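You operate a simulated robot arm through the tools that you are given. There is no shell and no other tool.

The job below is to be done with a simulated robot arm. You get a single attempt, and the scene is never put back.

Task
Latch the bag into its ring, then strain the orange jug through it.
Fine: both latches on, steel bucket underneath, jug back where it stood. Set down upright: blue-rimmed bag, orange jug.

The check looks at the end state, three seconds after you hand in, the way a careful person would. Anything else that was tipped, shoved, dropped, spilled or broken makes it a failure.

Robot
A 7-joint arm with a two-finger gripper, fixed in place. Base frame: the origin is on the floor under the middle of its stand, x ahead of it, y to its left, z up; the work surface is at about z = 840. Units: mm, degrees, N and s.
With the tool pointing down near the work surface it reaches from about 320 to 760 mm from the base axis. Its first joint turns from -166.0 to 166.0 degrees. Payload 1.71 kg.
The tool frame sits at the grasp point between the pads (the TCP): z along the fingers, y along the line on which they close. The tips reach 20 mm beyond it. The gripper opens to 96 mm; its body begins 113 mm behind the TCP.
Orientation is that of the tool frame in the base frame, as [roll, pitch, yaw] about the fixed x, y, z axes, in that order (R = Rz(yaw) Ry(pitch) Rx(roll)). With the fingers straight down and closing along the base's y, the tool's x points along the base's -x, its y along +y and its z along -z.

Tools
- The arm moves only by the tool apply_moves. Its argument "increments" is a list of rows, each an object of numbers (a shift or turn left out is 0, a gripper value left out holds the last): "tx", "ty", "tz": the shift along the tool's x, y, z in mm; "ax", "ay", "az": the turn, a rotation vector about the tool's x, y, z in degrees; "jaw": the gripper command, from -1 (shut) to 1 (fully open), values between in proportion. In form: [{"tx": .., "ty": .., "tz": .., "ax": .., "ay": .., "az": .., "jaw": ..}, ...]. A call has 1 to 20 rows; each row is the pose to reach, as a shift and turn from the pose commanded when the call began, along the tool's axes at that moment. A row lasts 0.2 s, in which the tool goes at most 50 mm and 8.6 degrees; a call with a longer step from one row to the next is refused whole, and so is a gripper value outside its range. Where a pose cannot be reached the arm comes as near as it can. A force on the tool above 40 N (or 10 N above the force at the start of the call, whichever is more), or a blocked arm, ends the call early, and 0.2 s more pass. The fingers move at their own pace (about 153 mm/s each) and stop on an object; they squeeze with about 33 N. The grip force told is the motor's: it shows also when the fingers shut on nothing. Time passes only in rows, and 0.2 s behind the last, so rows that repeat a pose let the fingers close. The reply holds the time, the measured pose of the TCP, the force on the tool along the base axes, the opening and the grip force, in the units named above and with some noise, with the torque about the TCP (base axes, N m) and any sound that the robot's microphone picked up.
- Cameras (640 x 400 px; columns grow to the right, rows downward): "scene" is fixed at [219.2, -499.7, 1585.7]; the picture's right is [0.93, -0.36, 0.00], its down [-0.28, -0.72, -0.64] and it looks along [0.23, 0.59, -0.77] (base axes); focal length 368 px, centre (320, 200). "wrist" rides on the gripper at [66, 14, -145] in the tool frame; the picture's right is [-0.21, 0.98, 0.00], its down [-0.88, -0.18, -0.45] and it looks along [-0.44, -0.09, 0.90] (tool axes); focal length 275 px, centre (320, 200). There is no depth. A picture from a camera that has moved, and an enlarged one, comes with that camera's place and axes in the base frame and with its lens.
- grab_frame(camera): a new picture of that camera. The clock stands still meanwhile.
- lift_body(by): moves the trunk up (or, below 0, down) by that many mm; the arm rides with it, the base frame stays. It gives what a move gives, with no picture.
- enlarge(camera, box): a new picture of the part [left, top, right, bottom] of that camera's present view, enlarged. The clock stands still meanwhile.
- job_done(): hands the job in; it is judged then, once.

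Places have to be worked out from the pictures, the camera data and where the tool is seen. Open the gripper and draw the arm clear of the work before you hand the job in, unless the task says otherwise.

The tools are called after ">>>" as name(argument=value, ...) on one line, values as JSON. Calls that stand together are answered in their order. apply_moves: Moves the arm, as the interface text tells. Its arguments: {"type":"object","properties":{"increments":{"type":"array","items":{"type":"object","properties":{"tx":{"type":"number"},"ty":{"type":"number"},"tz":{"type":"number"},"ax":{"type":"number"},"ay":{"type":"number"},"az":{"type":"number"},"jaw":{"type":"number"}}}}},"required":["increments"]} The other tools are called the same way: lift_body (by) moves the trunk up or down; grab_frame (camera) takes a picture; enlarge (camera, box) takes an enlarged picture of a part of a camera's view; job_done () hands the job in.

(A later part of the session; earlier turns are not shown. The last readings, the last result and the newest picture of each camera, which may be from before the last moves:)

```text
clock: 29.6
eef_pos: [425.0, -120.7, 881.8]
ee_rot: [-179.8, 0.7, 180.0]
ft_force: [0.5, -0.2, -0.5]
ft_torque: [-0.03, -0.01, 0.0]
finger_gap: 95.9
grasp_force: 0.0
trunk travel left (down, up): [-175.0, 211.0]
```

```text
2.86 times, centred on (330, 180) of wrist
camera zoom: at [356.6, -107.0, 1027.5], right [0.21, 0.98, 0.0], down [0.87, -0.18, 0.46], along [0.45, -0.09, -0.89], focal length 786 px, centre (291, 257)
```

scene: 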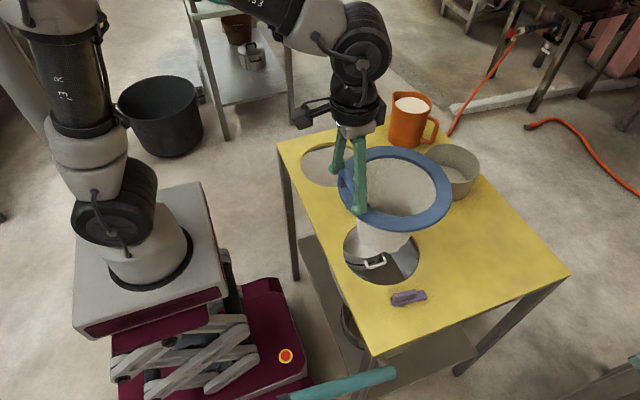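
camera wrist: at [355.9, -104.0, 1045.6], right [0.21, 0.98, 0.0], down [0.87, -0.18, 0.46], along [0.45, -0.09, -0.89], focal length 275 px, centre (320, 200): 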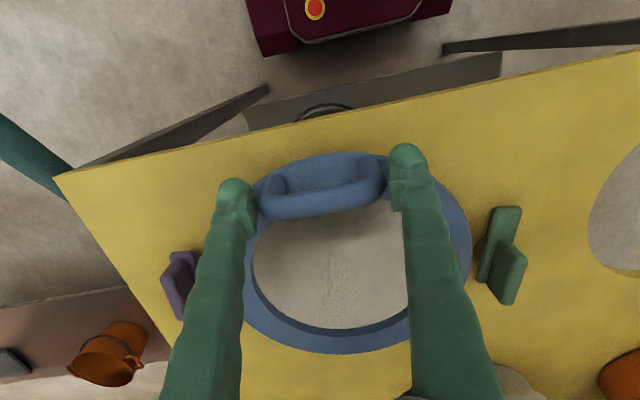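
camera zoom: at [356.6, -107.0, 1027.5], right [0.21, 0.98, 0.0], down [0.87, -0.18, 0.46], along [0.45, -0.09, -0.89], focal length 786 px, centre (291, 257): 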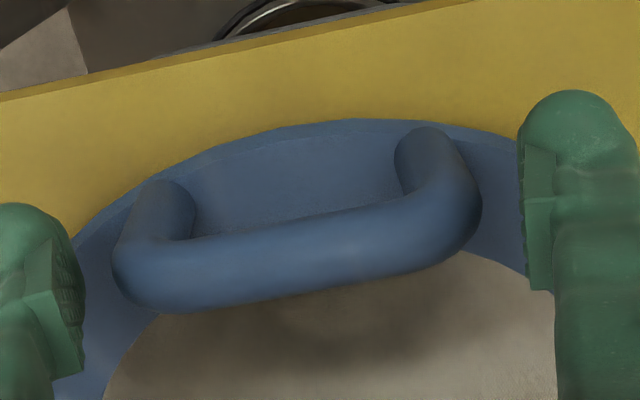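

The handle is released and both fingers are clear, so I'll rise straight up and inspect the seated bag and the latches.

>>> apply_moves(increments=[{"tz": -15}, {"tz": -40}, {"tz": -70}, {"tz": -100}, {"tz": -130}, {"tx": 20, "tz": -160}, {"tx": 20, "tz": -160}])

>>> grab_frame(camera="wrist")

>>> enlarge(camera="scene", box=[320, 180, 480, 320])

```text
clock: 31.2
eef_pos: [402.9, -118.7, 1040.3]
ee_rot: [-179.9, 0.7, 180.0]
ft_force: [1.0, 0.0, 0.7]
ft_torque: [-0.02, -0.02, -0.01]
finger_gap: 95.8
grasp_force: 0.1
trunk travel left (down, up): [-175.0, 211.0]
```

```text
taken
camera wrist: at [335.5, -106.3, 1185.4], right [0.21, 0.98, 0.0], down [0.87, -0.18, 0.45], along [0.45, -0.09, -0.89], focal length 275 px, centre (320, 200)
```

wrist: 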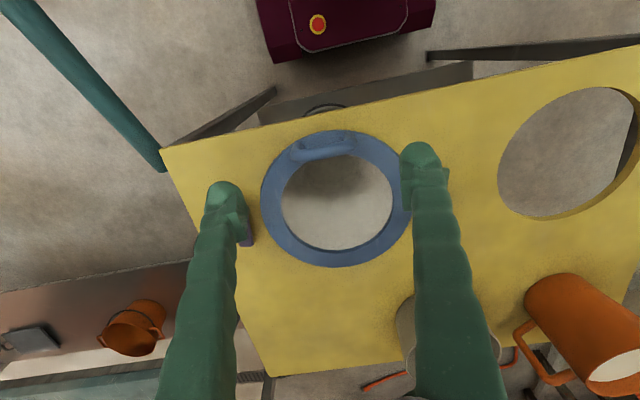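

```text
2.86 times, centred on (400, 250) of scene
camera zoom: at [219.2, -499.7, 1585.7], right [0.93, -0.36, 0.0], down [-0.28, -0.72, -0.64], along [0.23, 0.59, -0.77], focal length 1051 px, centre (91, 57)
```

zoom: 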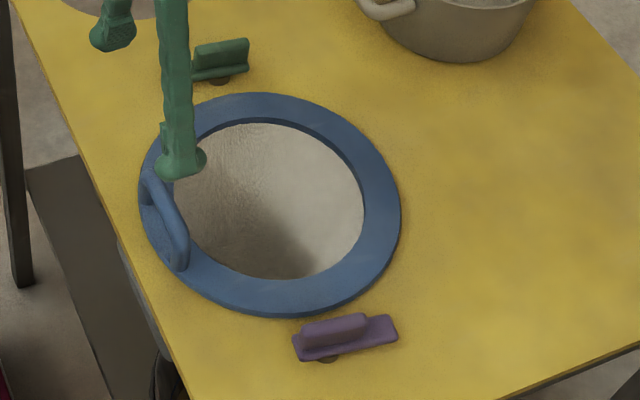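

The bag is seated in the ring between the two latches. I'll move over the purple latch for a close look.

>>> apply_moves(increments=[{"tx": -15, "ty": -30, "tz": 10}, {"tx": -30, "ty": -60, "tz": 25}, {"tx": -45, "ty": -90, "tz": 45}, {"tx": -55, "ty": -120, "tz": 65}, {"tx": -62, "ty": -140, "tz": 85}, {"tx": -62, "ty": -140, "tz": 90}, {"tx": -62, "ty": -140, "tz": 90}])

>>> enlarge(camera="wrist", box=[220, 100, 440, 250])

>>> enlarge(camera="scene", box=[370, 260, 450, 330])

```text
clock: 32.9
eef_pos: [464.2, -260.2, 953.2]
ee_rot: [-179.8, 0.7, 180.0]
ft_force: [-0.2, 0.4, -0.1]
ft_torque: [0.01, 0.0, -0.04]
finger_gap: 95.8
grasp_force: 0.1
trunk travel left (down, up): [-175.0, 211.0]
```

```text
2.67 times, centred on (330, 175) of wrist
camera zoom: at [397.0, -247.7, 1097.7], right [0.21, 0.98, 0.0], down [0.87, -0.18, 0.46], along [0.45, -0.09, -0.89], focal length 734 px, centre (293, 267)
```

zoom: 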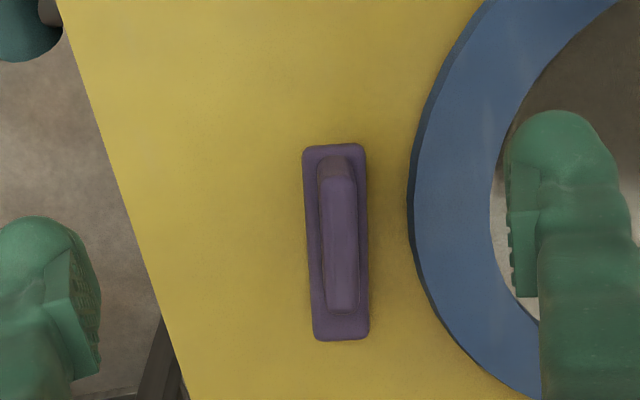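

```text
5.71 times, centred on (410, 295) of scene
camera zoom: at [219.2, -499.7, 1585.7], right [0.93, -0.36, 0.0], down [-0.28, -0.72, -0.64], along [0.23, 0.59, -0.77], focal length 2102 px, centre (-194, -343)
```

zoom: 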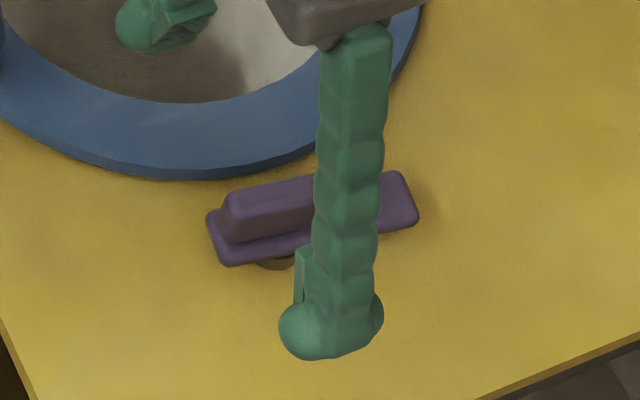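

The purple latch is a bar about 76 mm long, from roughly (475, -250) to (550, -261). Its grip fin is centred over the pivot at about (502, -254), with the top at z ≈ 882. I'll align the fingers to the fin (about -8.5° yaw) with a narrower gap and descend to z ≈ 905 to check.

>>> apply_moves(increments=[{"tx": -15, "ty": 3, "tz": 10, "az": 3, "jaw": 0.3}, {"tx": -30, "ty": 6, "tz": 20, "az": 6, "jaw": 0}, {"tx": -37.3, "ty": 6.2, "tz": 35, "az": 8.5, "jaw": -0.1}, {"tx": -37.3, "ty": 6.2, "tz": 45, "az": 8.5, "jaw": -0.1}, {"tx": -37.3, "ty": 6.2, "tz": 45, "az": 8.5, "jaw": -0.1}])

>>> enlarge(camera="wrist", box=[220, 100, 440, 250])

>>> enlarge(camera="scene", box=[370, 260, 450, 330])

```text
clock: 34.0
eef_pos: [503.4, -252.8, 907.2]
ee_rot: [180.0, 0.7, 171.4]
ft_force: [0.1, 0.1, 0.6]
ft_torque: [-0.02, -0.02, 0.01]
finger_gap: 43.1
grasp_force: 0.1
trunk travel left (down, up): [-175.0, 211.0]
```

```text
2.67 times, centred on (330, 175) of wrist
camera zoom: at [438.5, -230.4, 1052.2], right [0.35, 0.94, 0.0], down [0.83, -0.31, 0.46], along [0.43, -0.16, -0.89], focal length 734 px, centre (293, 267)
```

zoom: 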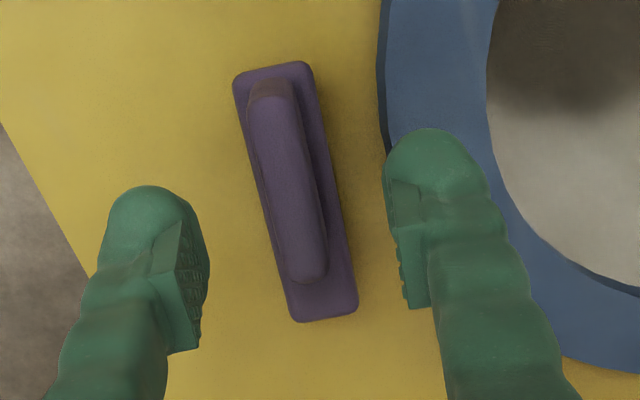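

```text
5.71 times, centred on (410, 295) of scene
camera zoom: at [219.2, -499.7, 1585.7], right [0.93, -0.36, 0.0], down [-0.28, -0.72, -0.64], along [0.23, 0.59, -0.77], focal length 2102 px, centre (-194, -343)
```

zoom: 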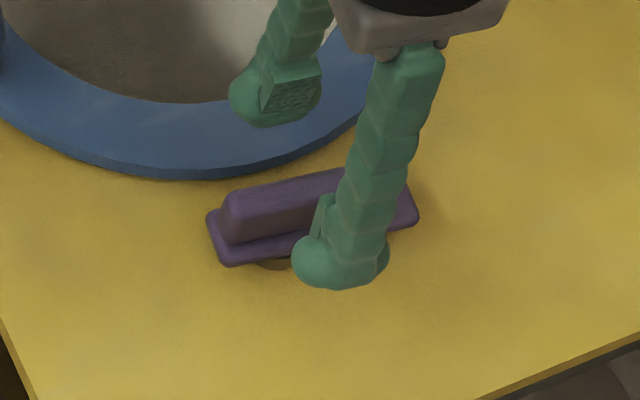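

The fin is aligned with the finger plane, with its centre at about (501.3, -254.5). I'll nudge 2 mm, descend to z ≈ 887 and close on the fin.

>>> apply_moves(increments=[{"tx": 1, "ty": -2, "tz": 6}, {"tx": 1, "ty": -2, "tz": 13}, {"tx": 1, "ty": -2, "tz": 20}, {"tx": 1, "ty": -2, "tz": 20}, {"tx": 1, "ty": -2, "tz": 20, "jaw": -0.5}, {"tx": 1, "ty": -2, "tz": 20, "jaw": -1}, {"tx": 1, "ty": -2, "tz": 20, "jaw": -1}])

>>> enlarge(camera="wrist", box=[220, 100, 440, 250])

>>> enlarge(camera="scene", box=[370, 260, 450, 330])

```text
clock: 35.6
eef_pos: [501.6, -252.2, 886.4]
ee_rot: [179.9, 0.5, 171.6]
ft_force: [2.1, 15.7, -2.7]
ft_torque: [0.24, -0.1, 0.08]
finger_gap: 11.4
grasp_force: 34.8
trunk travel left (down, up): [-175.0, 211.0]
```

```text
2.67 times, centred on (330, 175) of wrist
camera zoom: at [436.1, -230.7, 1032.6], right [0.35, 0.94, 0.0], down [0.84, -0.31, 0.45], along [0.43, -0.15, -0.89], focal length 734 px, centre (293, 267)
```

zoom: 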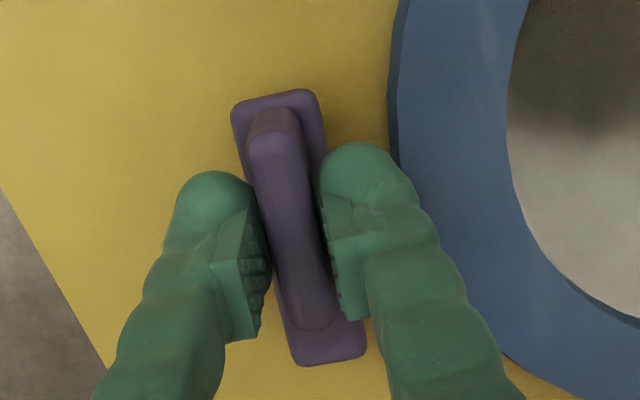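

```text
5.71 times, centred on (410, 295) of scene
camera zoom: at [219.2, -499.7, 1585.7], right [0.93, -0.36, 0.0], down [-0.28, -0.72, -0.64], along [0.23, 0.59, -0.77], focal length 2102 px, centre (-194, -343)
```

zoom: 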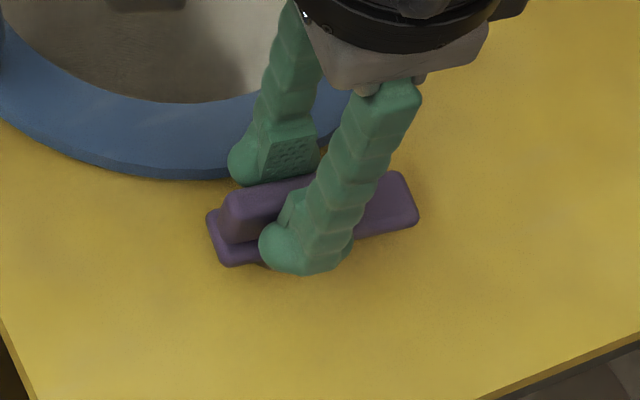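

The fin is gripped at an 11.4 mm gap, with 15.7 N of side load in +y, so I'll shift +2.5 mm to relieve it. Then I'll begin turning counter-clockwise (seen from above), 21° first.

>>> apply_moves(increments=[{"ty": 1.5}, {"ty": 2.5}, {"ty": 2.5, "az": -5}, {"ty": 2.5, "az": -11}, {"ty": 2.5, "az": -16}, {"ty": 2.5, "az": -21}, {"ty": 2.5, "az": -21}])

>>> enlarge(camera="scene", box=[370, 260, 450, 330])

```text
clock: 37.2
eef_pos: [502.0, -253.7, 886.4]
ee_rot: [-179.8, 0.4, -167.6]
ft_force: [-9.5, 0.5, -21.1]
ft_torque: [0.06, -0.04, 0.02]
finger_gap: 11.4
grasp_force: 35.1
trunk travel left (down, up): [-175.0, 211.0]
```

```text
5.71 times, centred on (410, 295) of scene
camera zoom: at [219.2, -499.7, 1585.7], right [0.93, -0.36, 0.0], down [-0.28, -0.72, -0.64], along [0.23, 0.59, -0.77], focal length 2102 px, centre (-194, -343)
```

zoom: 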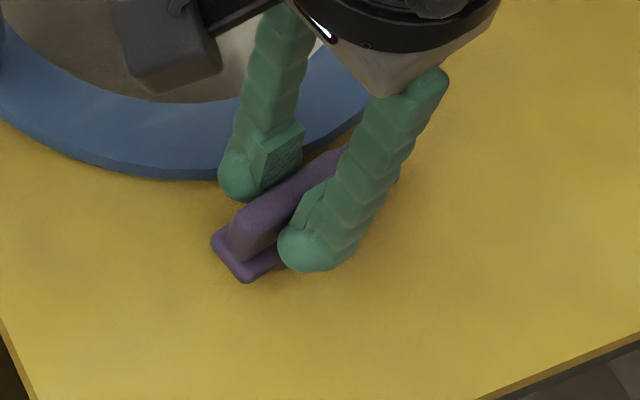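

The latch turned 21° with the fingers. The tool is being pulled down by 21 N and to -x by 9.5 N, so I'll ease those offsets and turn 35° further.

>>> apply_moves(increments=[{"tx": 1, "tz": 1}, {"tx": 1.5, "ty": 0.3, "tz": 2}, {"tx": 1.5, "ty": 0.3, "tz": 2, "az": -5}, {"tx": 1.5, "ty": 0.3, "tz": 2, "az": -11}, {"tx": 1.5, "ty": 0.3, "tz": 2, "az": -17}, {"tx": 1.5, "ty": 0.3, "tz": 2, "az": -23}, {"tx": 1.5, "ty": 0.3, "tz": 2, "az": -29}, {"tx": 1.5, "ty": 0.3, "tz": 2, "az": -35}, {"tx": 1.5, "ty": 0.3, "tz": 2, "az": -35}])

>>> enlarge(camera="scene", box=[370, 260, 450, 330])

```text
clock: 39.2
eef_pos: [500.6, -252.9, 887.3]
ee_rot: [-179.3, 0.4, -132.4]
ft_force: [-2.6, 5.7, 22.0]
ft_torque: [0.22, -0.07, -0.03]
finger_gap: 11.1
grasp_force: 35.0
trunk travel left (down, up): [-175.0, 211.0]
```

```text
5.71 times, centred on (410, 295) of scene
camera zoom: at [219.2, -499.7, 1585.7], right [0.93, -0.36, 0.0], down [-0.28, -0.72, -0.64], along [0.23, 0.59, -0.77], focal length 2102 px, centre (-194, -343)
```

zoom: 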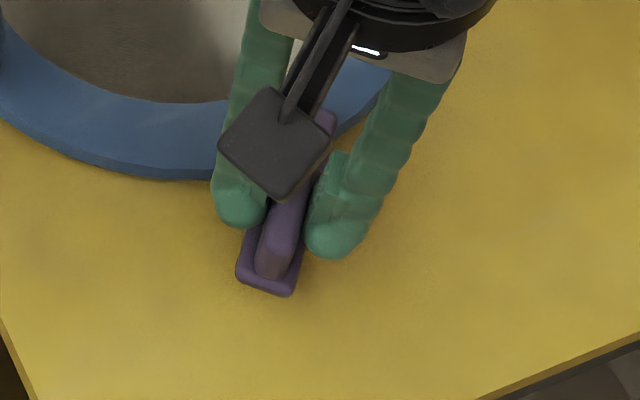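

The latch is at about 47° and its bar tip is passing over the rim. I'll ease the 22 N upward load and turn the remaining ~43°.

>>> apply_moves(increments=[{"tx": -0.6, "ty": 0.5, "tz": -1}, {"tx": -0.6, "ty": 0.5, "tz": -1, "az": -5}, {"tx": -0.6, "ty": 0.5, "tz": -1, "az": -11}, {"tx": -0.6, "ty": 0.5, "tz": -1, "az": -17}, {"tx": -0.6, "ty": 0.5, "tz": -1, "az": -23}, {"tx": -0.6, "ty": 0.5, "tz": -1, "az": -29}, {"tx": -0.6, "ty": 0.5, "tz": -1, "az": -35}, {"tx": -0.6, "ty": 0.5, "tz": -1, "az": -40}, {"tx": -0.6, "ty": 0.5, "tz": -1, "az": -42.5}, {"tx": -0.6, "ty": 0.5, "tz": -1, "az": -42.5}])

>>> enlarge(camera="scene", box=[370, 240, 450, 310])

>>> enlarge(camera="wrist", box=[220, 100, 440, 250])

```text
clock: 41.5
eef_pos: [502.1, -252.0, 886.3]
ee_rot: [-179.3, -0.2, -89.9]
ft_force: [8.5, -5.4, 10.1]
ft_torque: [0.17, -0.15, -0.58]
finger_gap: 12.8
grasp_force: 35.1
trunk travel left (down, up): [-175.0, 211.0]
```

```text
5.71 times, centred on (410, 275) of scene
camera zoom: at [219.2, -499.7, 1585.7], right [0.93, -0.36, 0.0], down [-0.28, -0.72, -0.64], along [0.23, 0.59, -0.77], focal length 2102 px, centre (-194, -229)
```

zoom: 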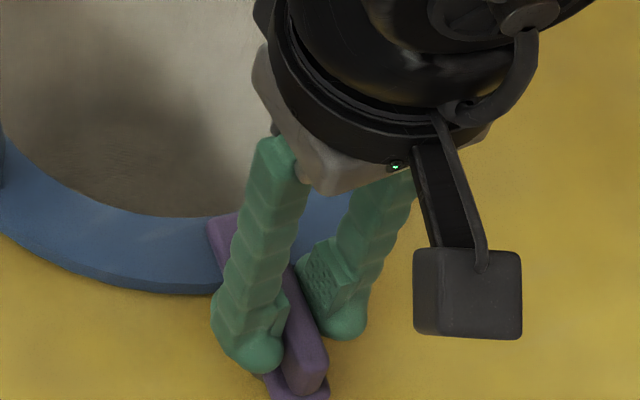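

```text
2.67 times, centred on (330, 175) of wrist
camera zoom: at [484.9, -318.4, 1033.2], right [-0.98, 0.21, -0.01], down [0.18, 0.88, 0.44], along [0.1, 0.43, -0.9], focal length 734 px, centre (293, 267)
```

zoom: 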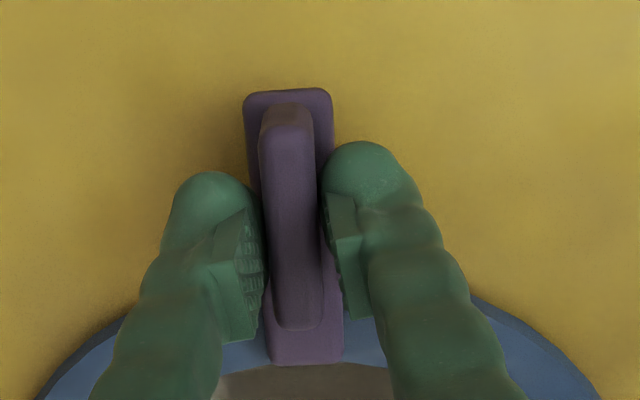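

The latch has hit its stop: the fin lags the tool by about 11° and there is 0.58 N·m of resistance. That puts it at about 80°, pointing radially over the rim. I'll back off 6° to relax it, open slowly and rise.

>>> apply_moves(increments=[{"az": 3}, {"az": 6}, {"az": 6, "jaw": -0.75}, {"az": 6, "jaw": -0.5}, {"az": 6, "jaw": -0.1}, {"az": 6, "jaw": -0.1}])

>>> enlarge(camera="wrist", box=[220, 100, 440, 250])

```text
clock: 42.9
eef_pos: [499.5, -251.7, 885.6]
ee_rot: [-179.3, -0.1, -95.9]
ft_force: [0.3, 0.5, 0.5]
ft_torque: [-0.02, -0.02, 0.0]
finger_gap: 42.9
grasp_force: 0.2
trunk travel left (down, up): [-175.0, 211.0]
```

```text
2.67 times, centred on (330, 175) of wrist
camera zoom: at [477.7, -315.8, 1032.6], right [-0.95, 0.31, -0.01], down [0.27, 0.85, 0.45], along [0.15, 0.42, -0.9], focal length 734 px, centre (293, 267)
```

zoom: 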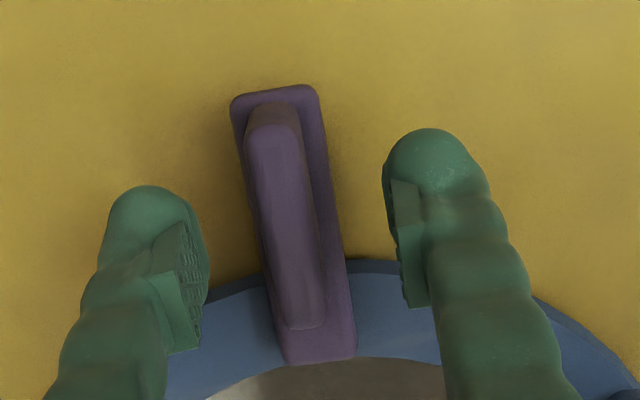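

The purple bar lies squarely across the rim, so that latch is on. I'll rise and turn the wrist back, then head for the green latch.

>>> apply_moves(increments=[{"tz": -15}, {"tz": -35}, {"tz": -60}, {"tz": -80, "az": 7}, {"tz": -90, "az": 15}, {"tz": -90, "az": 23}, {"tz": -90, "az": 31}, {"tz": -90, "az": 39}, {"tz": -90, "az": 47}, {"tz": -90, "az": 55}, {"tz": -90, "az": 63}, {"tz": -90, "az": 71}, {"tz": -90, "az": 79}, {"tz": -90, "az": 87}, {"tz": -90, "az": 92}, {"tz": -90, "az": 92}])

>>> enlarge(camera="scene", box=[320, 170, 480, 320])

```text
clock: 46.2
eef_pos: [499.3, -250.6, 976.9]
ee_rot: [180.0, 0.6, 171.9]
ft_force: [0.3, 0.3, 0.3]
ft_torque: [-0.04, 0.01, -0.01]
finger_gap: 43.1
grasp_force: 0.0
trunk travel left (down, up): [-175.0, 211.0]
```

```text
2.67 times, centred on (400, 245) of scene
camera zoom: at [219.2, -499.7, 1585.7], right [0.93, -0.36, 0.0], down [-0.28, -0.72, -0.64], along [0.23, 0.59, -0.77], focal length 981 px, centre (107, 80)
```

zoom: 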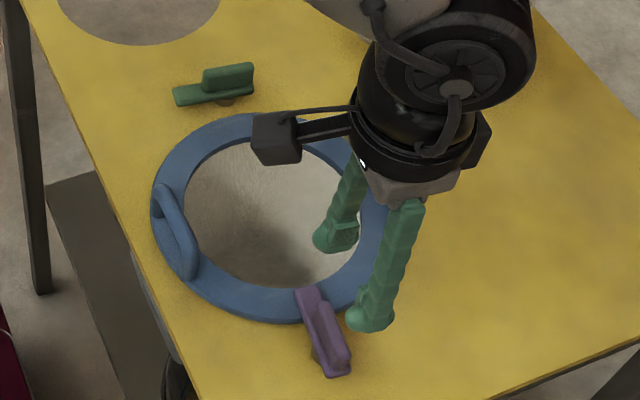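

Purple is on. Next I'll move over to the green latch at about (540, 17) and look from above.

>>> apply_moves(increments=[{"tx": 6, "ty": 38}, {"tx": 12, "ty": 76}, {"tx": 18, "ty": 114}, {"tx": 24, "ty": 152}, {"tx": 30, "ty": 190}, {"tx": 36, "ty": 228}, {"tx": 41.7, "ty": 264.8, "tz": 12}, {"tx": 41.7, "ty": 264.8, "tz": 24}, {"tx": 41.7, "ty": 264.8, "tz": 24}])

>>> enlarge(camera="wrist", box=[220, 100, 440, 250])

```text
clock: 48.2
eef_pos: [496.5, 17.8, 953.5]
ee_rot: [-180.0, 0.6, 172.0]
ft_force: [-0.4, -0.5, 0.0]
ft_torque: [0.05, -0.01, 0.02]
finger_gap: 43.3
grasp_force: 0.0
trunk travel left (down, up): [-175.0, 211.0]
```

```text
2.67 times, centred on (330, 175) of wrist
camera zoom: at [431.0, 39.1, 1099.4], right [0.34, 0.94, 0.0], down [0.84, -0.3, 0.46], along [0.43, -0.15, -0.89], focal length 734 px, centre (293, 267)
```

zoom: 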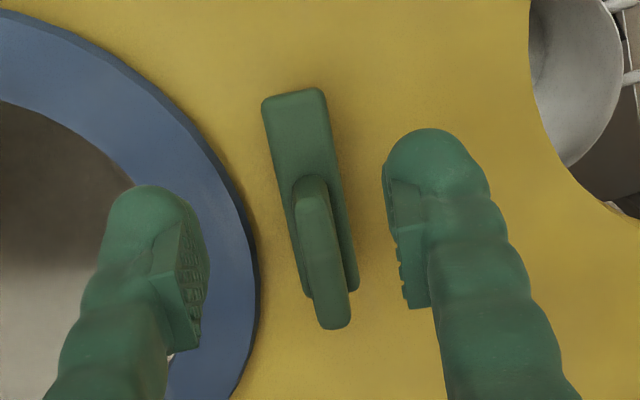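

The green fin runs from about (513, 16.5) to (563, 9.6), centred near (538, 14) at about -8°. I'll move above it and descend to z ≈ 906 for a check.

>>> apply_moves(increments=[{"tx": -15, "ty": 1, "tz": 10}, {"tx": -30, "ty": 2, "tz": 22}, {"tx": -41.8, "ty": 2.5, "tz": 36}, {"tx": -41.8, "ty": 2.5, "tz": 47}, {"tx": -41.8, "ty": 2.5, "tz": 47}])

>>> enlarge(camera="wrist", box=[220, 100, 440, 250])

```text
clock: 49.5
eef_pos: [539.0, 13.8, 905.9]
ee_rot: [179.9, 0.7, 172.0]
ft_force: [-0.6, -0.2, 0.9]
ft_torque: [-0.01, -0.03, -0.03]
finger_gap: 43.0
grasp_force: 0.0
trunk travel left (down, up): [-175.0, 211.0]
```

```text
2.67 times, centred on (330, 175) of wrist
camera zoom: at [474.1, 36.3, 1051.8], right [0.34, 0.94, 0.0], down [0.84, -0.3, 0.46], along [0.43, -0.15, -0.89], focal length 734 px, centre (293, 267)
```

zoom: 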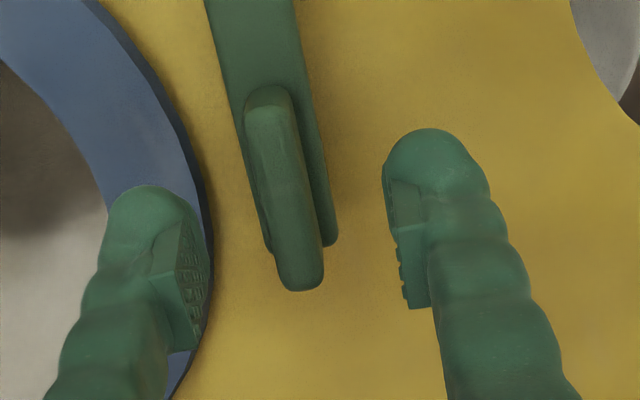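

The picture matches the purple approach, with the fin centred between the pads. I'll descend to z ≈ 886.5 and close.

>>> apply_moves(increments=[{"tx": 0.5, "tz": 6}, {"tx": 0.5, "tz": 13}, {"tx": 0.5, "tz": 19.5}, {"tx": 0.5, "tz": 19.5}, {"tx": 0.5, "tz": 19.5, "jaw": -0.5}, {"tx": 0.5, "tz": 19.5, "jaw": -1}, {"tx": 0.5, "tz": 19.5, "jaw": -1}])

>>> enlarge(camera="wrist", box=[220, 100, 440, 250])

```text
clock: 51.0
eef_pos: [537.2, 12.5, 886.4]
ee_rot: [-179.9, 0.7, 172.0]
ft_force: [-0.2, -4.0, -2.2]
ft_torque: [-0.1, -0.11, 0.02]
finger_gap: 11.0
grasp_force: 35.3
trunk travel left (down, up): [-175.0, 211.0]
```

```text
2.67 times, centred on (330, 175) of wrist
camera zoom: at [471.7, 34.8, 1031.5], right [0.34, 0.94, 0.0], down [0.84, -0.3, 0.45], along [0.43, -0.15, -0.89], focal length 734 px, centre (293, 267)
```

zoom: 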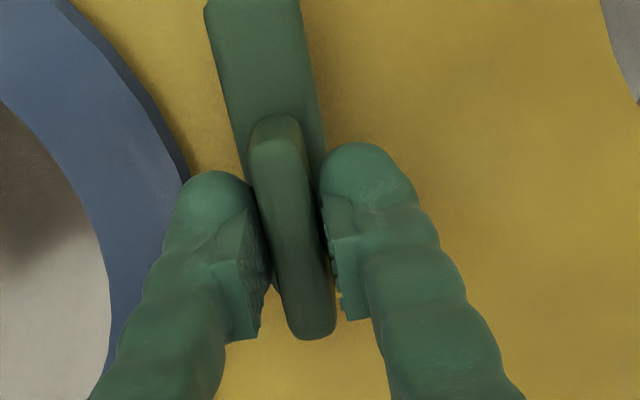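

The green fin is gripped cleanly with low side forces. I'll turn counter-clockwise by 30° first.

>>> apply_moves(increments=[{"ty": -0.5, "az": -5}, {"ty": -0.5, "az": -11}, {"ty": -0.5, "az": -17}, {"ty": -0.5, "az": -23}, {"ty": -0.5, "az": -30}, {"ty": -0.5, "az": -30}])

```text
clock: 52.5
eef_pos: [537.8, 11.6, 885.8]
ee_rot: [-179.7, 0.4, -157.9]
ft_force: [-8.3, -3.2, -11.4]
ft_torque: [-0.2, 0.44, 0.01]
finger_gap: 11.0
grasp_force: 35.4
trunk travel left (down, up): [-175.0, 211.0]
```

It's turning well, with small loads. I'll ease 1 mm in -x and down and turn 35° more.

>>> apply_moves(increments=[{"tx": 1, "tz": 1}, {"tx": 1, "tz": 1, "az": -6}, {"tx": 1, "tz": 1, "az": -12}, {"tx": 1, "tz": 1, "az": -18}, {"tx": 1, "tz": 1, "az": -24}, {"tx": 1, "tz": 1, "az": -30}, {"tx": 1, "tz": 1, "az": -35}, {"tx": 1, "tz": 1, "az": -35}])

>>> enlarge(camera="wrist", box=[220, 100, 440, 250])

```text
clock: 54.2
eef_pos: [538.1, 11.4, 887.7]
ee_rot: [-179.3, 0.4, -122.8]
ft_force: [9.6, -4.1, 15.2]
ft_torque: [0.21, -0.29, -0.01]
finger_gap: 10.9
grasp_force: 35.1
trunk travel left (down, up): [-175.0, 211.0]
```

```text
2.67 times, centred on (330, 175) of wrist
camera zoom: at [487.4, -37.0, 1031.7], right [-0.71, 0.71, -0.01], down [0.62, 0.64, 0.45], along [0.33, 0.31, -0.89], focal length 734 px, centre (293, 267)
```

zoom: 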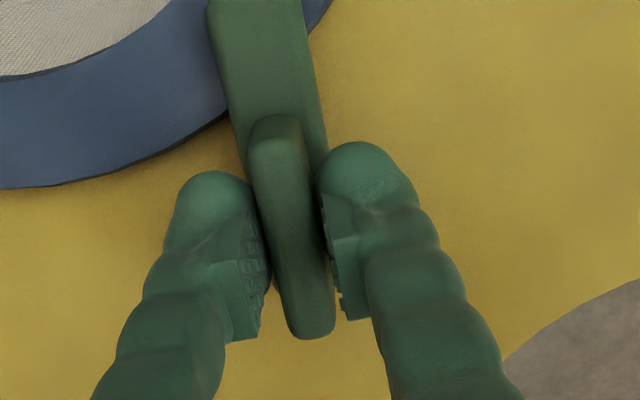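

The bar tip is over the rim after 65° of turn. I'll ease the small offsets and turn the rest up to the stop.

>>> apply_moves(increments=[{"tx": -0.2, "ty": -1, "tz": -0.8}, {"tx": -0.2, "ty": -1, "tz": -0.8, "az": -6}, {"tx": -0.2, "ty": -1, "tz": -0.8, "az": -12}, {"tx": -0.2, "ty": -1, "tz": -0.8, "az": -18}, {"tx": -0.2, "ty": -1, "tz": -0.8, "az": -24}, {"tx": -0.2, "ty": -1, "tz": -0.8, "az": -29}, {"tx": -0.2, "ty": -1, "tz": -0.8, "az": -33}, {"tx": -0.2, "ty": -1, "tz": -0.8, "az": -33}])

>>> enlarge(camera="wrist", box=[220, 100, 440, 250])

```text
clock: 56.0
eef_pos: [538.3, 10.4, 885.4]
ee_rot: [-179.3, -0.1, -90.0]
ft_force: [13.6, -7.0, 10.5]
ft_torque: [-0.14, -0.18, -0.59]
finger_gap: 12.7
grasp_force: 35.1
trunk travel left (down, up): [-175.0, 211.0]
```

```text
2.67 times, centred on (330, 175) of wrist
camera zoom: at [521.9, -55.4, 1032.0], right [-0.98, 0.21, -0.01], down [0.18, 0.88, 0.45], along [0.1, 0.43, -0.9], focal length 734 px, centre (293, 267)
```

zoom: 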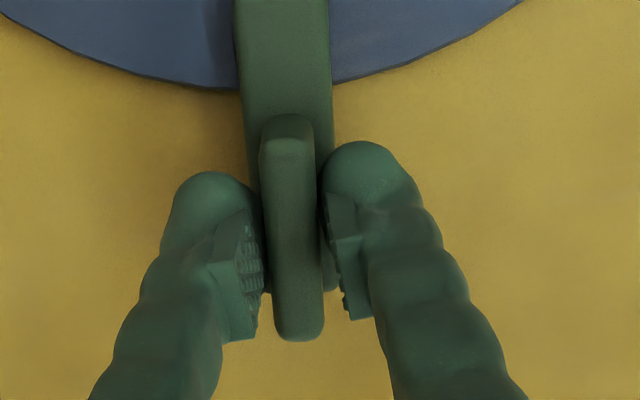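

The green latch also hit its stop (0.59 N·m, fin lagging, gap 12.7). I'll relax by 6°, open and rise.

>>> apply_moves(increments=[{"az": 3}, {"az": 6}, {"az": 6, "jaw": -0.75}, {"az": 6, "jaw": -0.5}, {"az": 6, "jaw": -0.1}, {"az": 6, "jaw": -0.1}, {"az": 6, "tz": -15}, {"az": 6, "tz": -40}, {"az": 6, "tz": -70}, {"az": 6, "tz": -100}, {"az": 6, "tz": -100}])

>>> grab_frame(camera="wrist")

>>> grab_frame(camera="scene")

```text
clock: 58.5
eef_pos: [535.7, 9.8, 985.8]
ee_rot: [-179.3, -0.1, -96.0]
ft_force: [-0.2, -0.3, 1.2]
ft_torque: [0.0, -0.03, -0.04]
finger_gap: 43.0
grasp_force: 0.0
trunk travel left (down, up): [-175.0, 211.0]
```

```text
taken
camera wrist: at [513.1, -53.7, 1132.2], right [-0.95, 0.31, -0.01], down [0.27, 0.85, 0.45], along [0.15, 0.42, -0.9], focal length 275 px, centre (320, 200)
```

wrist: 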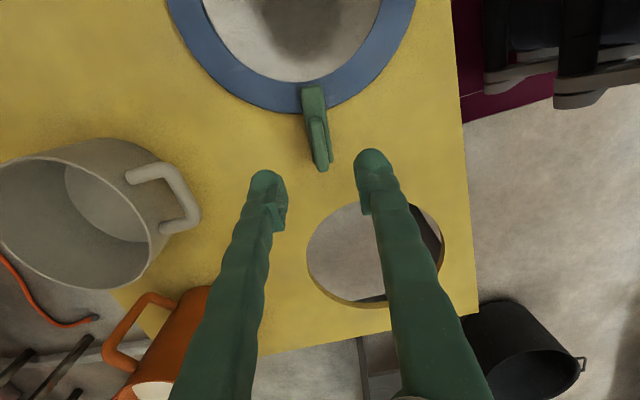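

```text
taken
```

scene: 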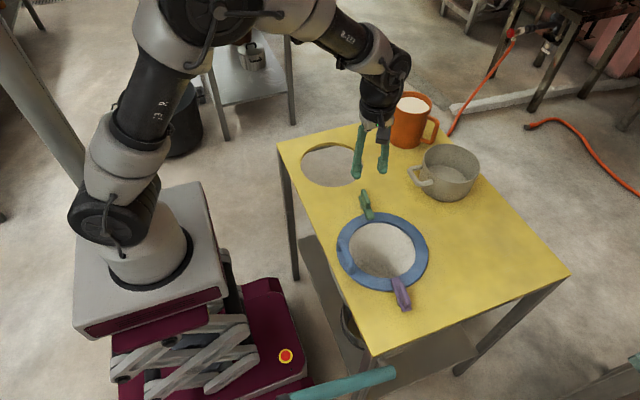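

Both latches now lie across the rim. Next is the jug. I'll rise, turn the wrist back and move to a viewpoint above and in front of the jug to measure it.

>>> apply_moves(increments=[{"tz": -30, "az": 8}, {"tz": -60, "az": 16}, {"tz": -90, "az": 24}, {"tz": -100, "az": 32, "tx": -20, "ty": -9}, {"tz": -100, "az": 40, "tx": -45, "ty": -20}, {"tz": -100, "az": 48, "tx": -70, "ty": -31}, {"tz": -100, "az": 56, "tx": -95, "ty": -42}, {"tz": -100, "az": 64, "tx": -120, "ty": -53}, {"tz": -100, "az": 72, "tx": -145, "ty": -64}, {"tz": -100, "az": 80, "tx": -170, "ty": -75}, {"tz": -100, "az": 84, "tx": -190, "ty": -85}, {"tz": -100, "az": 84, "tx": -190, "ty": -85}])

>>> grab_frame(camera="wrist")

>>> enlarge(camera="scene", box=[360, 70, 520, 210])

```text
clock: 61.0
eef_pos: [640.5, 192.5, 1089.9]
ee_rot: [-179.9, 0.7, 179.9]
ft_force: [0.1, -0.1, -0.5]
ft_torque: [0.03, 0.02, 0.02]
finger_gap: 43.2
grasp_force: 0.0
trunk travel left (down, up): [-175.0, 211.0]
```

```text
taken
camera wrist: at [573.2, 205.6, 1235.1], right [0.21, 0.98, 0.0], down [0.87, -0.18, 0.45], along [0.44, -0.09, -0.89], focal length 275 px, centre (320, 200)
```

wrist: 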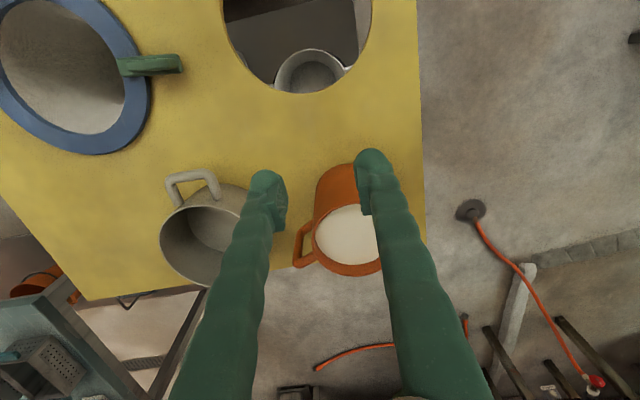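

```text
2.86 times, centred on (440, 140) of scene
camera zoom: at [219.2, -499.7, 1585.7], right [0.93, -0.36, 0.0], down [-0.28, -0.72, -0.64], along [0.23, 0.59, -0.77], focal length 1051 px, centre (-23, 371)
```

zoom: 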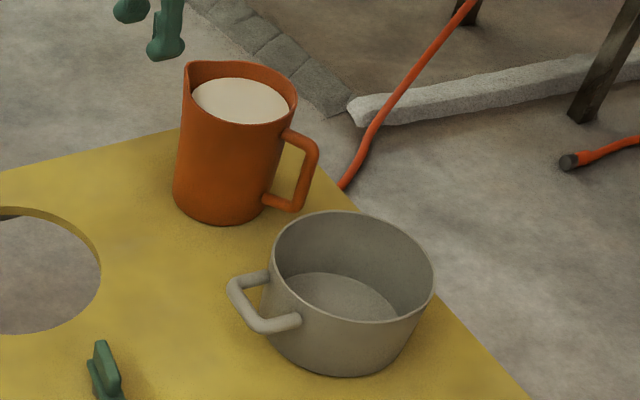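

>>> enlarge(camera="wrist", box=[270, 140, 420, 290])

>>> enlarge(camera="scene", box=[380, 85, 450, 155])

```text
2.67 times, centred on (345, 215) of wrist
camera zoom: at [573.2, 205.6, 1235.1], right [0.21, 0.98, 0.0], down [0.87, -0.18, 0.45], along [0.44, -0.09, -0.89], focal length 734 px, centre (253, 160)
```

zoom: 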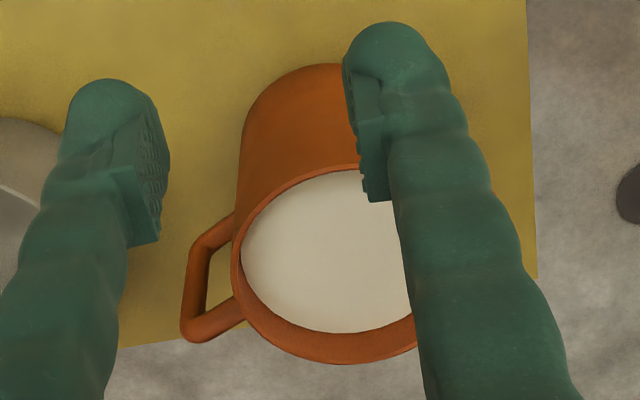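

```text
5.71 times, centred on (415, 120) of scene
camera zoom: at [219.2, -499.7, 1585.7], right [0.93, -0.36, 0.0], down [-0.28, -0.72, -0.64], along [0.23, 0.59, -0.77], focal length 2102 px, centre (-223, 657)
```

zoom: 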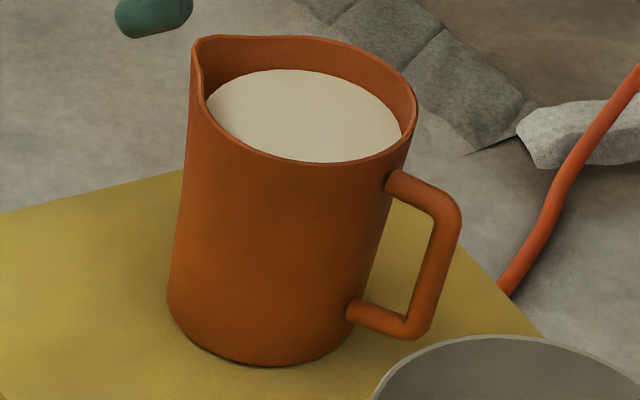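

The jug stands at about (769, 211) with a radius of 50–53 mm, too wide for the gripper, and its rim is at z ≈ 971. Its vertical handle bar is at about (800, 130), z 879–957, on the -69° side with the spout opposite. The bar is 810 mm from the base axis, so I'll test the reach from a safe height with yaw about 111.

>>> apply_moves(increments=[{"az": 8, "tx": -10, "ty": -6}, {"az": 16, "tx": -20, "ty": -12}, {"az": 24, "tx": -32, "ty": -18}, {"az": 32, "tx": -44, "ty": -24}, {"az": 40, "tx": -56, "ty": -30}, {"az": 48, "tx": -68, "ty": -36}, {"az": 56, "tx": -80, "ty": -42}, {"az": 64, "tx": -92, "ty": -48}, {"az": 69, "tx": -104, "ty": -54}, {"az": 69, "tx": -116, "ty": -60}, {"az": 69, "tx": -128, "ty": -62}, {"az": 69, "tx": -128, "ty": -62}])

>>> grab_frame(camera="wrist")

>>> grab_frame(camera="scene")

```text
clock: 62.4
eef_pos: [690.0, 163.4, 1107.8]
ee_rot: [178.9, 1.3, 136.4]
ft_force: [-1.2, -0.8, 0.0]
ft_torque: [0.06, -0.15, 0.02]
finger_gap: 43.4
grasp_force: 0.0
trunk travel left (down, up): [-175.0, 211.0]
stopped in row 6: the arm was blocked; the commanded pose is now the measured one
```

```text
taken
camera wrist: at [648.0, 217.0, 1253.5], right [0.82, 0.57, 0.02], down [0.49, -0.74, 0.46], along [0.28, -0.37, -0.89], focal length 275 px, centre (320, 200)
```

wrist: 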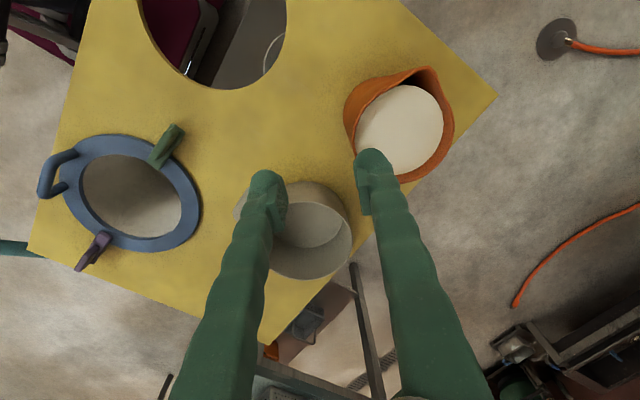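

```text
taken
```

scene: 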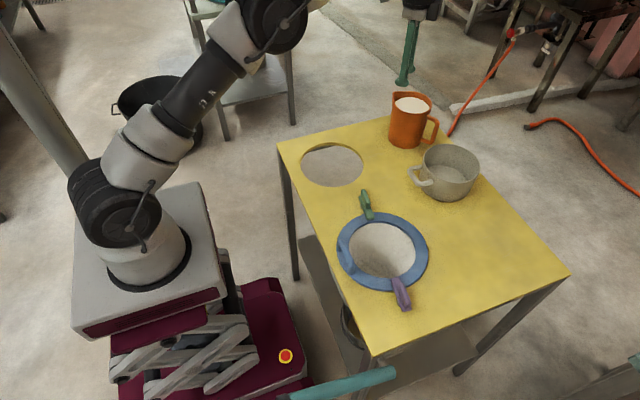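

The arm ran out of reach at this height: it blocked at radius 709 with z 1108, so the tool must lean outward to reach the handle. Before planning the grasp I'll measure the jug handle more closely.

>>> enlarge(camera="scene", box=[385, 85, 445, 155])

>>> enlarge(camera="wrist", box=[330, 50, 480, 200])

```text
5.71 times, centred on (415, 120) of scene
camera zoom: at [219.2, -499.7, 1585.7], right [0.93, -0.36, 0.0], down [-0.28, -0.72, -0.64], along [0.23, 0.59, -0.77], focal length 2102 px, centre (-223, 657)
```

zoom: 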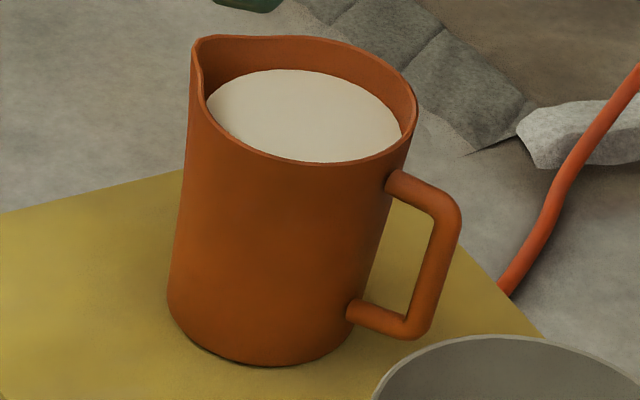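

```text
2.67 times, centred on (405, 125) of wrist
camera zoom: at [648.0, 217.0, 1253.5], right [0.82, 0.57, 0.02], down [0.49, -0.74, 0.46], along [0.28, -0.37, -0.89], focal length 734 px, centre (93, 400)
```

zoom: 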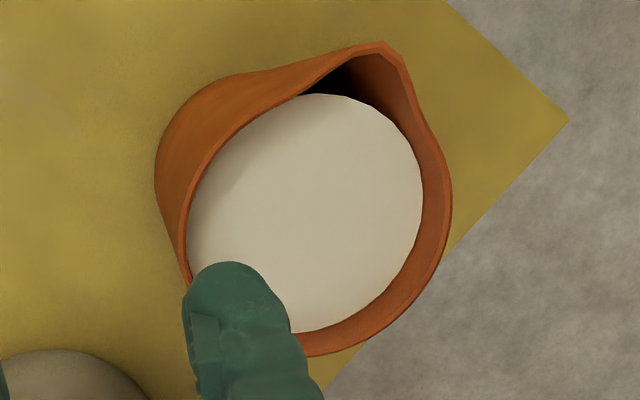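

Refined, the handle bar is at about (802, 127), 14 mm thick and 92 mm from the jug axis at about (767, 212), so there is a ~33 mm gap to the body. I plan to grip it with the tool leaning 30° outward along azimuth 50°. First I'll raise the trunk a little and reorient at a safe spot.

>>> lift_body(by=60)

>>> apply_moves(increments=[{"tx": 12, "ty": -12}, {"tx": 24, "ty": -24}, {"tx": 36, "ty": -34.5, "az": -8}, {"tx": 36, "ty": -34.5, "az": -16}, {"tx": 36, "ty": -34.5, "az": -24}, {"tx": 36, "ty": -34.5, "az": -32}, {"tx": 36, "ty": -34.5, "az": -40}, {"tx": 36, "ty": -34.5, "az": -48}, {"tx": 36, "ty": -34.5, "az": -56}, {"tx": 36, "ty": -34.5, "az": -64}, {"tx": 36, "ty": -34.5, "az": -72}, {"tx": 36, "ty": -34.5, "az": -80}, {"tx": 36, "ty": -34.5, "az": -88}, {"tx": 36, "ty": -34.5, "az": -93.6}, {"tx": 36, "ty": -34.5, "az": -93.6}])

```text
clock: 62.7
eef_pos: [675.4, 163.5, 1122.3]
ee_rot: [178.3, 1.9, 136.4]
ft_force: [-1.7, -0.3, 0.6]
ft_torque: [-0.02, -0.18, -0.03]
finger_gap: 43.5
grasp_force: 0.1
trunk travel left (down, up): [-178.0, 208.0]
stopped: the arm was blocked; the commanded pose is now the measured one
```

```text
clock: 65.9
eef_pos: [630.7, 162.9, 1116.7]
ee_rot: [-178.2, 1.3, -130.0]
ft_force: [0.3, 0.3, 0.0]
ft_torque: [0.02, 0.0, -0.01]
finger_gap: 43.1
grasp_force: 0.1
trunk travel left (down, up): [-178.0, 208.0]
```

The earlier block was probably a wrist joint limit rather than reach. The arm is free now at yaw -130, so I'll raise the trunk again, then pitch the tool 30° outward.

>>> lift_body(by=50)

>>> apply_moves(increments=[{"ay": -7.5}, {"ay": -15}, {"ay": -22.5}, {"ay": -29}, {"ay": -29}])

>>> grab_frame(camera="scene")

>>> grab_frame(camera="wrist")

```text
clock: 66.8
eef_pos: [629.6, 163.1, 1165.2]
ee_rot: [-178.2, 1.3, -130.1]
ft_force: [0.0, 0.3, 0.2]
ft_torque: [-0.01, -0.02, 0.03]
finger_gap: 42.8
grasp_force: 0.1
trunk travel left (down, up): [-228.0, 158.0]
```

```text
clock: 68.0
eef_pos: [629.4, 162.8, 1165.5]
ee_rot: [-177.9, 30.3, -129.0]
ft_force: [0.2, -0.1, -0.4]
ft_torque: [-0.01, 0.01, 0.02]
finger_gap: 43.1
grasp_force: 0.0
trunk travel left (down, up): [-228.0, 158.0]
```

```text
taken
```

scene: 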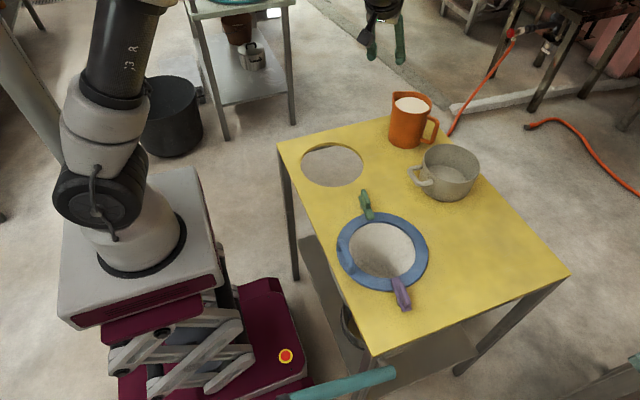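

```text
taken
camera wrist: at [532.3, 74.2, 1258.2], right [-0.64, 0.77, 0.07], down [0.46, 0.3, 0.83], along [0.62, 0.56, -0.55], focal length 275 px, centre (320, 200)
```

wrist: 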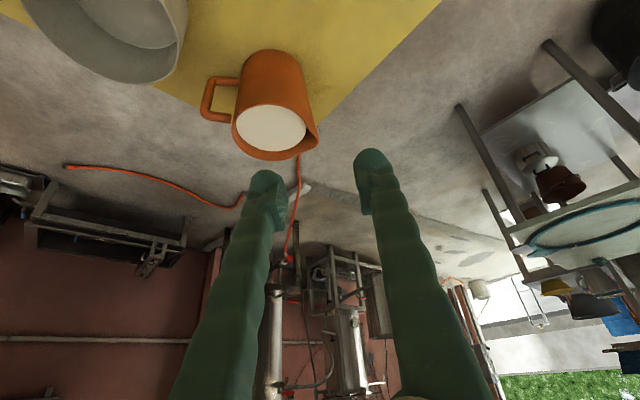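

This gives a good view of the jug with its handle. I'll zoom in to triangulate it.

>>> enlarge(camera="wrist", box=[190, 40, 330, 170])

```text
3.08 times, centred on (260, 105) of wrist
camera zoom: at [532.3, 74.2, 1258.2], right [-0.64, 0.77, 0.07], down [0.46, 0.3, 0.83], along [0.62, 0.56, -0.55], focal length 847 px, centre (505, 492)
```

zoom: 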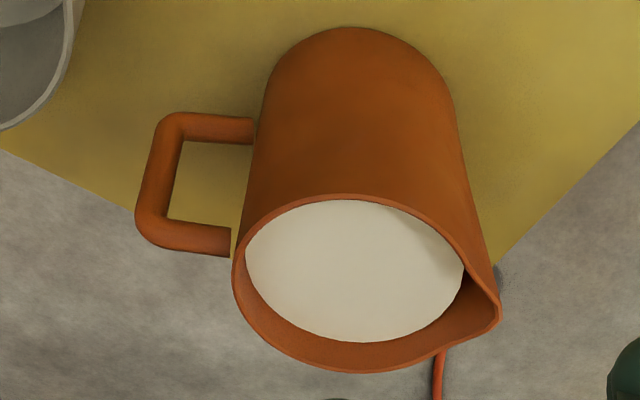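

The bar is confirmed at about (803, 127) and z 883–945, with the jug axis near (766, 210). For finger clearance in the handle gap I want azimuth ≈ 66°. I'll turn 15° about vertical and level the roll.

>>> apply_moves(increments=[{"ax": -3.2, "az": -4.3}, {"ax": -6.5, "az": -8.6}, {"ax": -9.7, "az": -12.95}, {"ax": -9.7, "az": -12.95, "jaw": -0.42}, {"ax": -9.7, "az": -12.95, "jaw": -0.42}])

```text
clock: 69.2
eef_pos: [629.9, 163.7, 1164.4]
ee_rot: [179.9, 29.9, -114.0]
ft_force: [0.3, 0.0, -0.9]
ft_torque: [0.0, 0.03, -0.03]
finger_gap: 28.0
grasp_force: 0.0
trunk travel left (down, up): [-228.0, 158.0]
```

>>> apply_moves(increments=[{"tx": 11.6, "ty": -21.6, "tz": 13}, {"tx": 23.2, "ty": -43.2, "tz": 26}, {"tx": 34.8, "ty": -64.9, "tz": 39}, {"tx": 46.5, "ty": -86.5, "tz": 52}, {"tx": 58, "ty": -108, "tz": 65}, {"tx": 69.7, "ty": -130, "tz": 78}, {"tx": 81.3, "ty": -151, "tz": 91}, {"tx": 92.9, "ty": -173, "tz": 104.5}, {"tx": 92.9, "ty": -173, "tz": 104.5}])

>>> grab_frame(camera="wrist")

>>> grab_frame(camera="scene")

```text
clock: 71.2
eef_pos: [775.4, 65.2, 1028.6]
ee_rot: [179.9, 30.0, -114.0]
ft_force: [-0.6, -0.4, 0.4]
ft_torque: [-0.02, -0.02, 0.03]
finger_gap: 27.9
grasp_force: 0.0
trunk travel left (down, up): [-228.0, 158.0]
```

```text
taken
camera wrist: at [709.8, -47.6, 1123.3], right [-0.82, 0.56, 0.1], down [0.39, 0.42, 0.82], along [0.42, 0.72, -0.56], focal length 275 px, centre (320, 200)
```

wrist: 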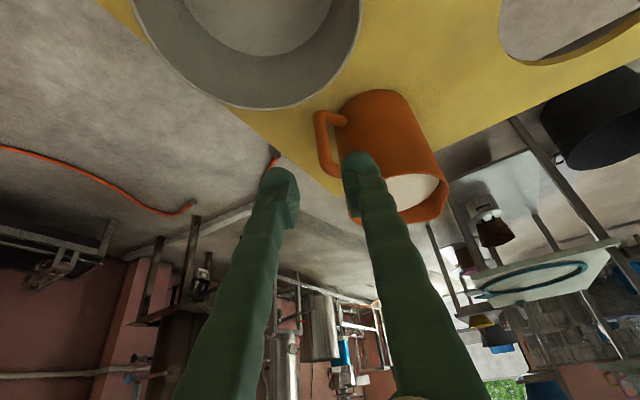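

```text
taken
```

scene: 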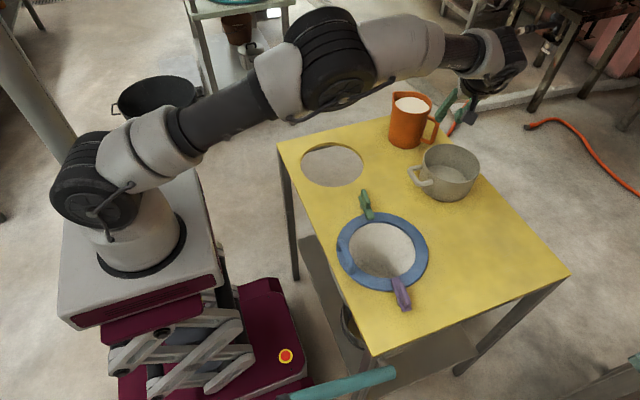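

Reach is fine here. I'll zoom in on the handle and fingers to check the alignment before going down.

>>> enlarge(camera="wrist", box=[240, 80, 460, 240])

>>> enlarge(camera="scene", box=[380, 40, 540, 160])

```text
2.50 times, centred on (350, 160) of wrist
camera zoom: at [709.8, -47.6, 1123.3], right [-0.82, 0.56, 0.1], down [0.39, 0.42, 0.82], along [0.42, 0.72, -0.56], focal length 688 px, centre (245, 300)
```

zoom: 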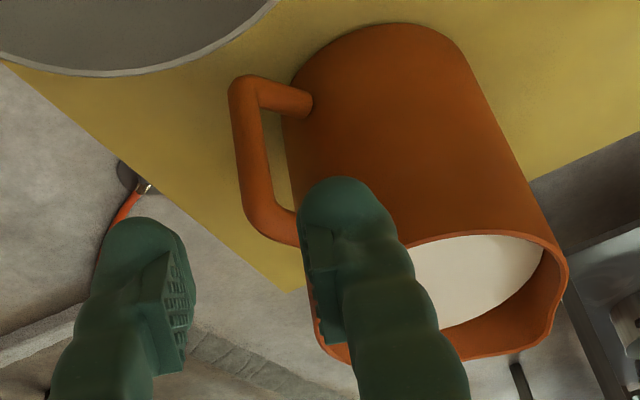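

```text
3.33 times, centred on (460, 100) of scene
camera zoom: at [219.2, -499.7, 1585.7], right [0.93, -0.36, 0.0], down [-0.28, -0.72, -0.64], along [0.23, 0.59, -0.77], focal length 1226 px, centre (-147, 533)
```

zoom: 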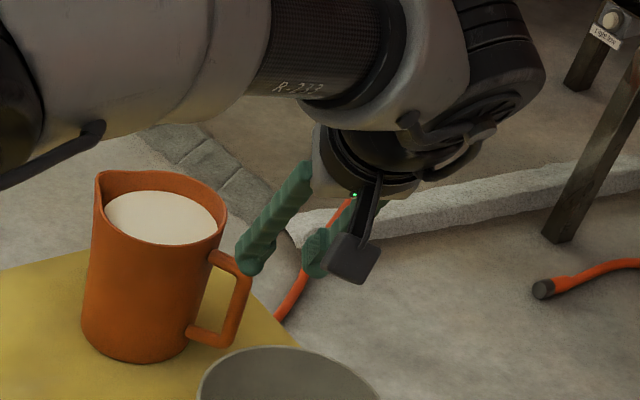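

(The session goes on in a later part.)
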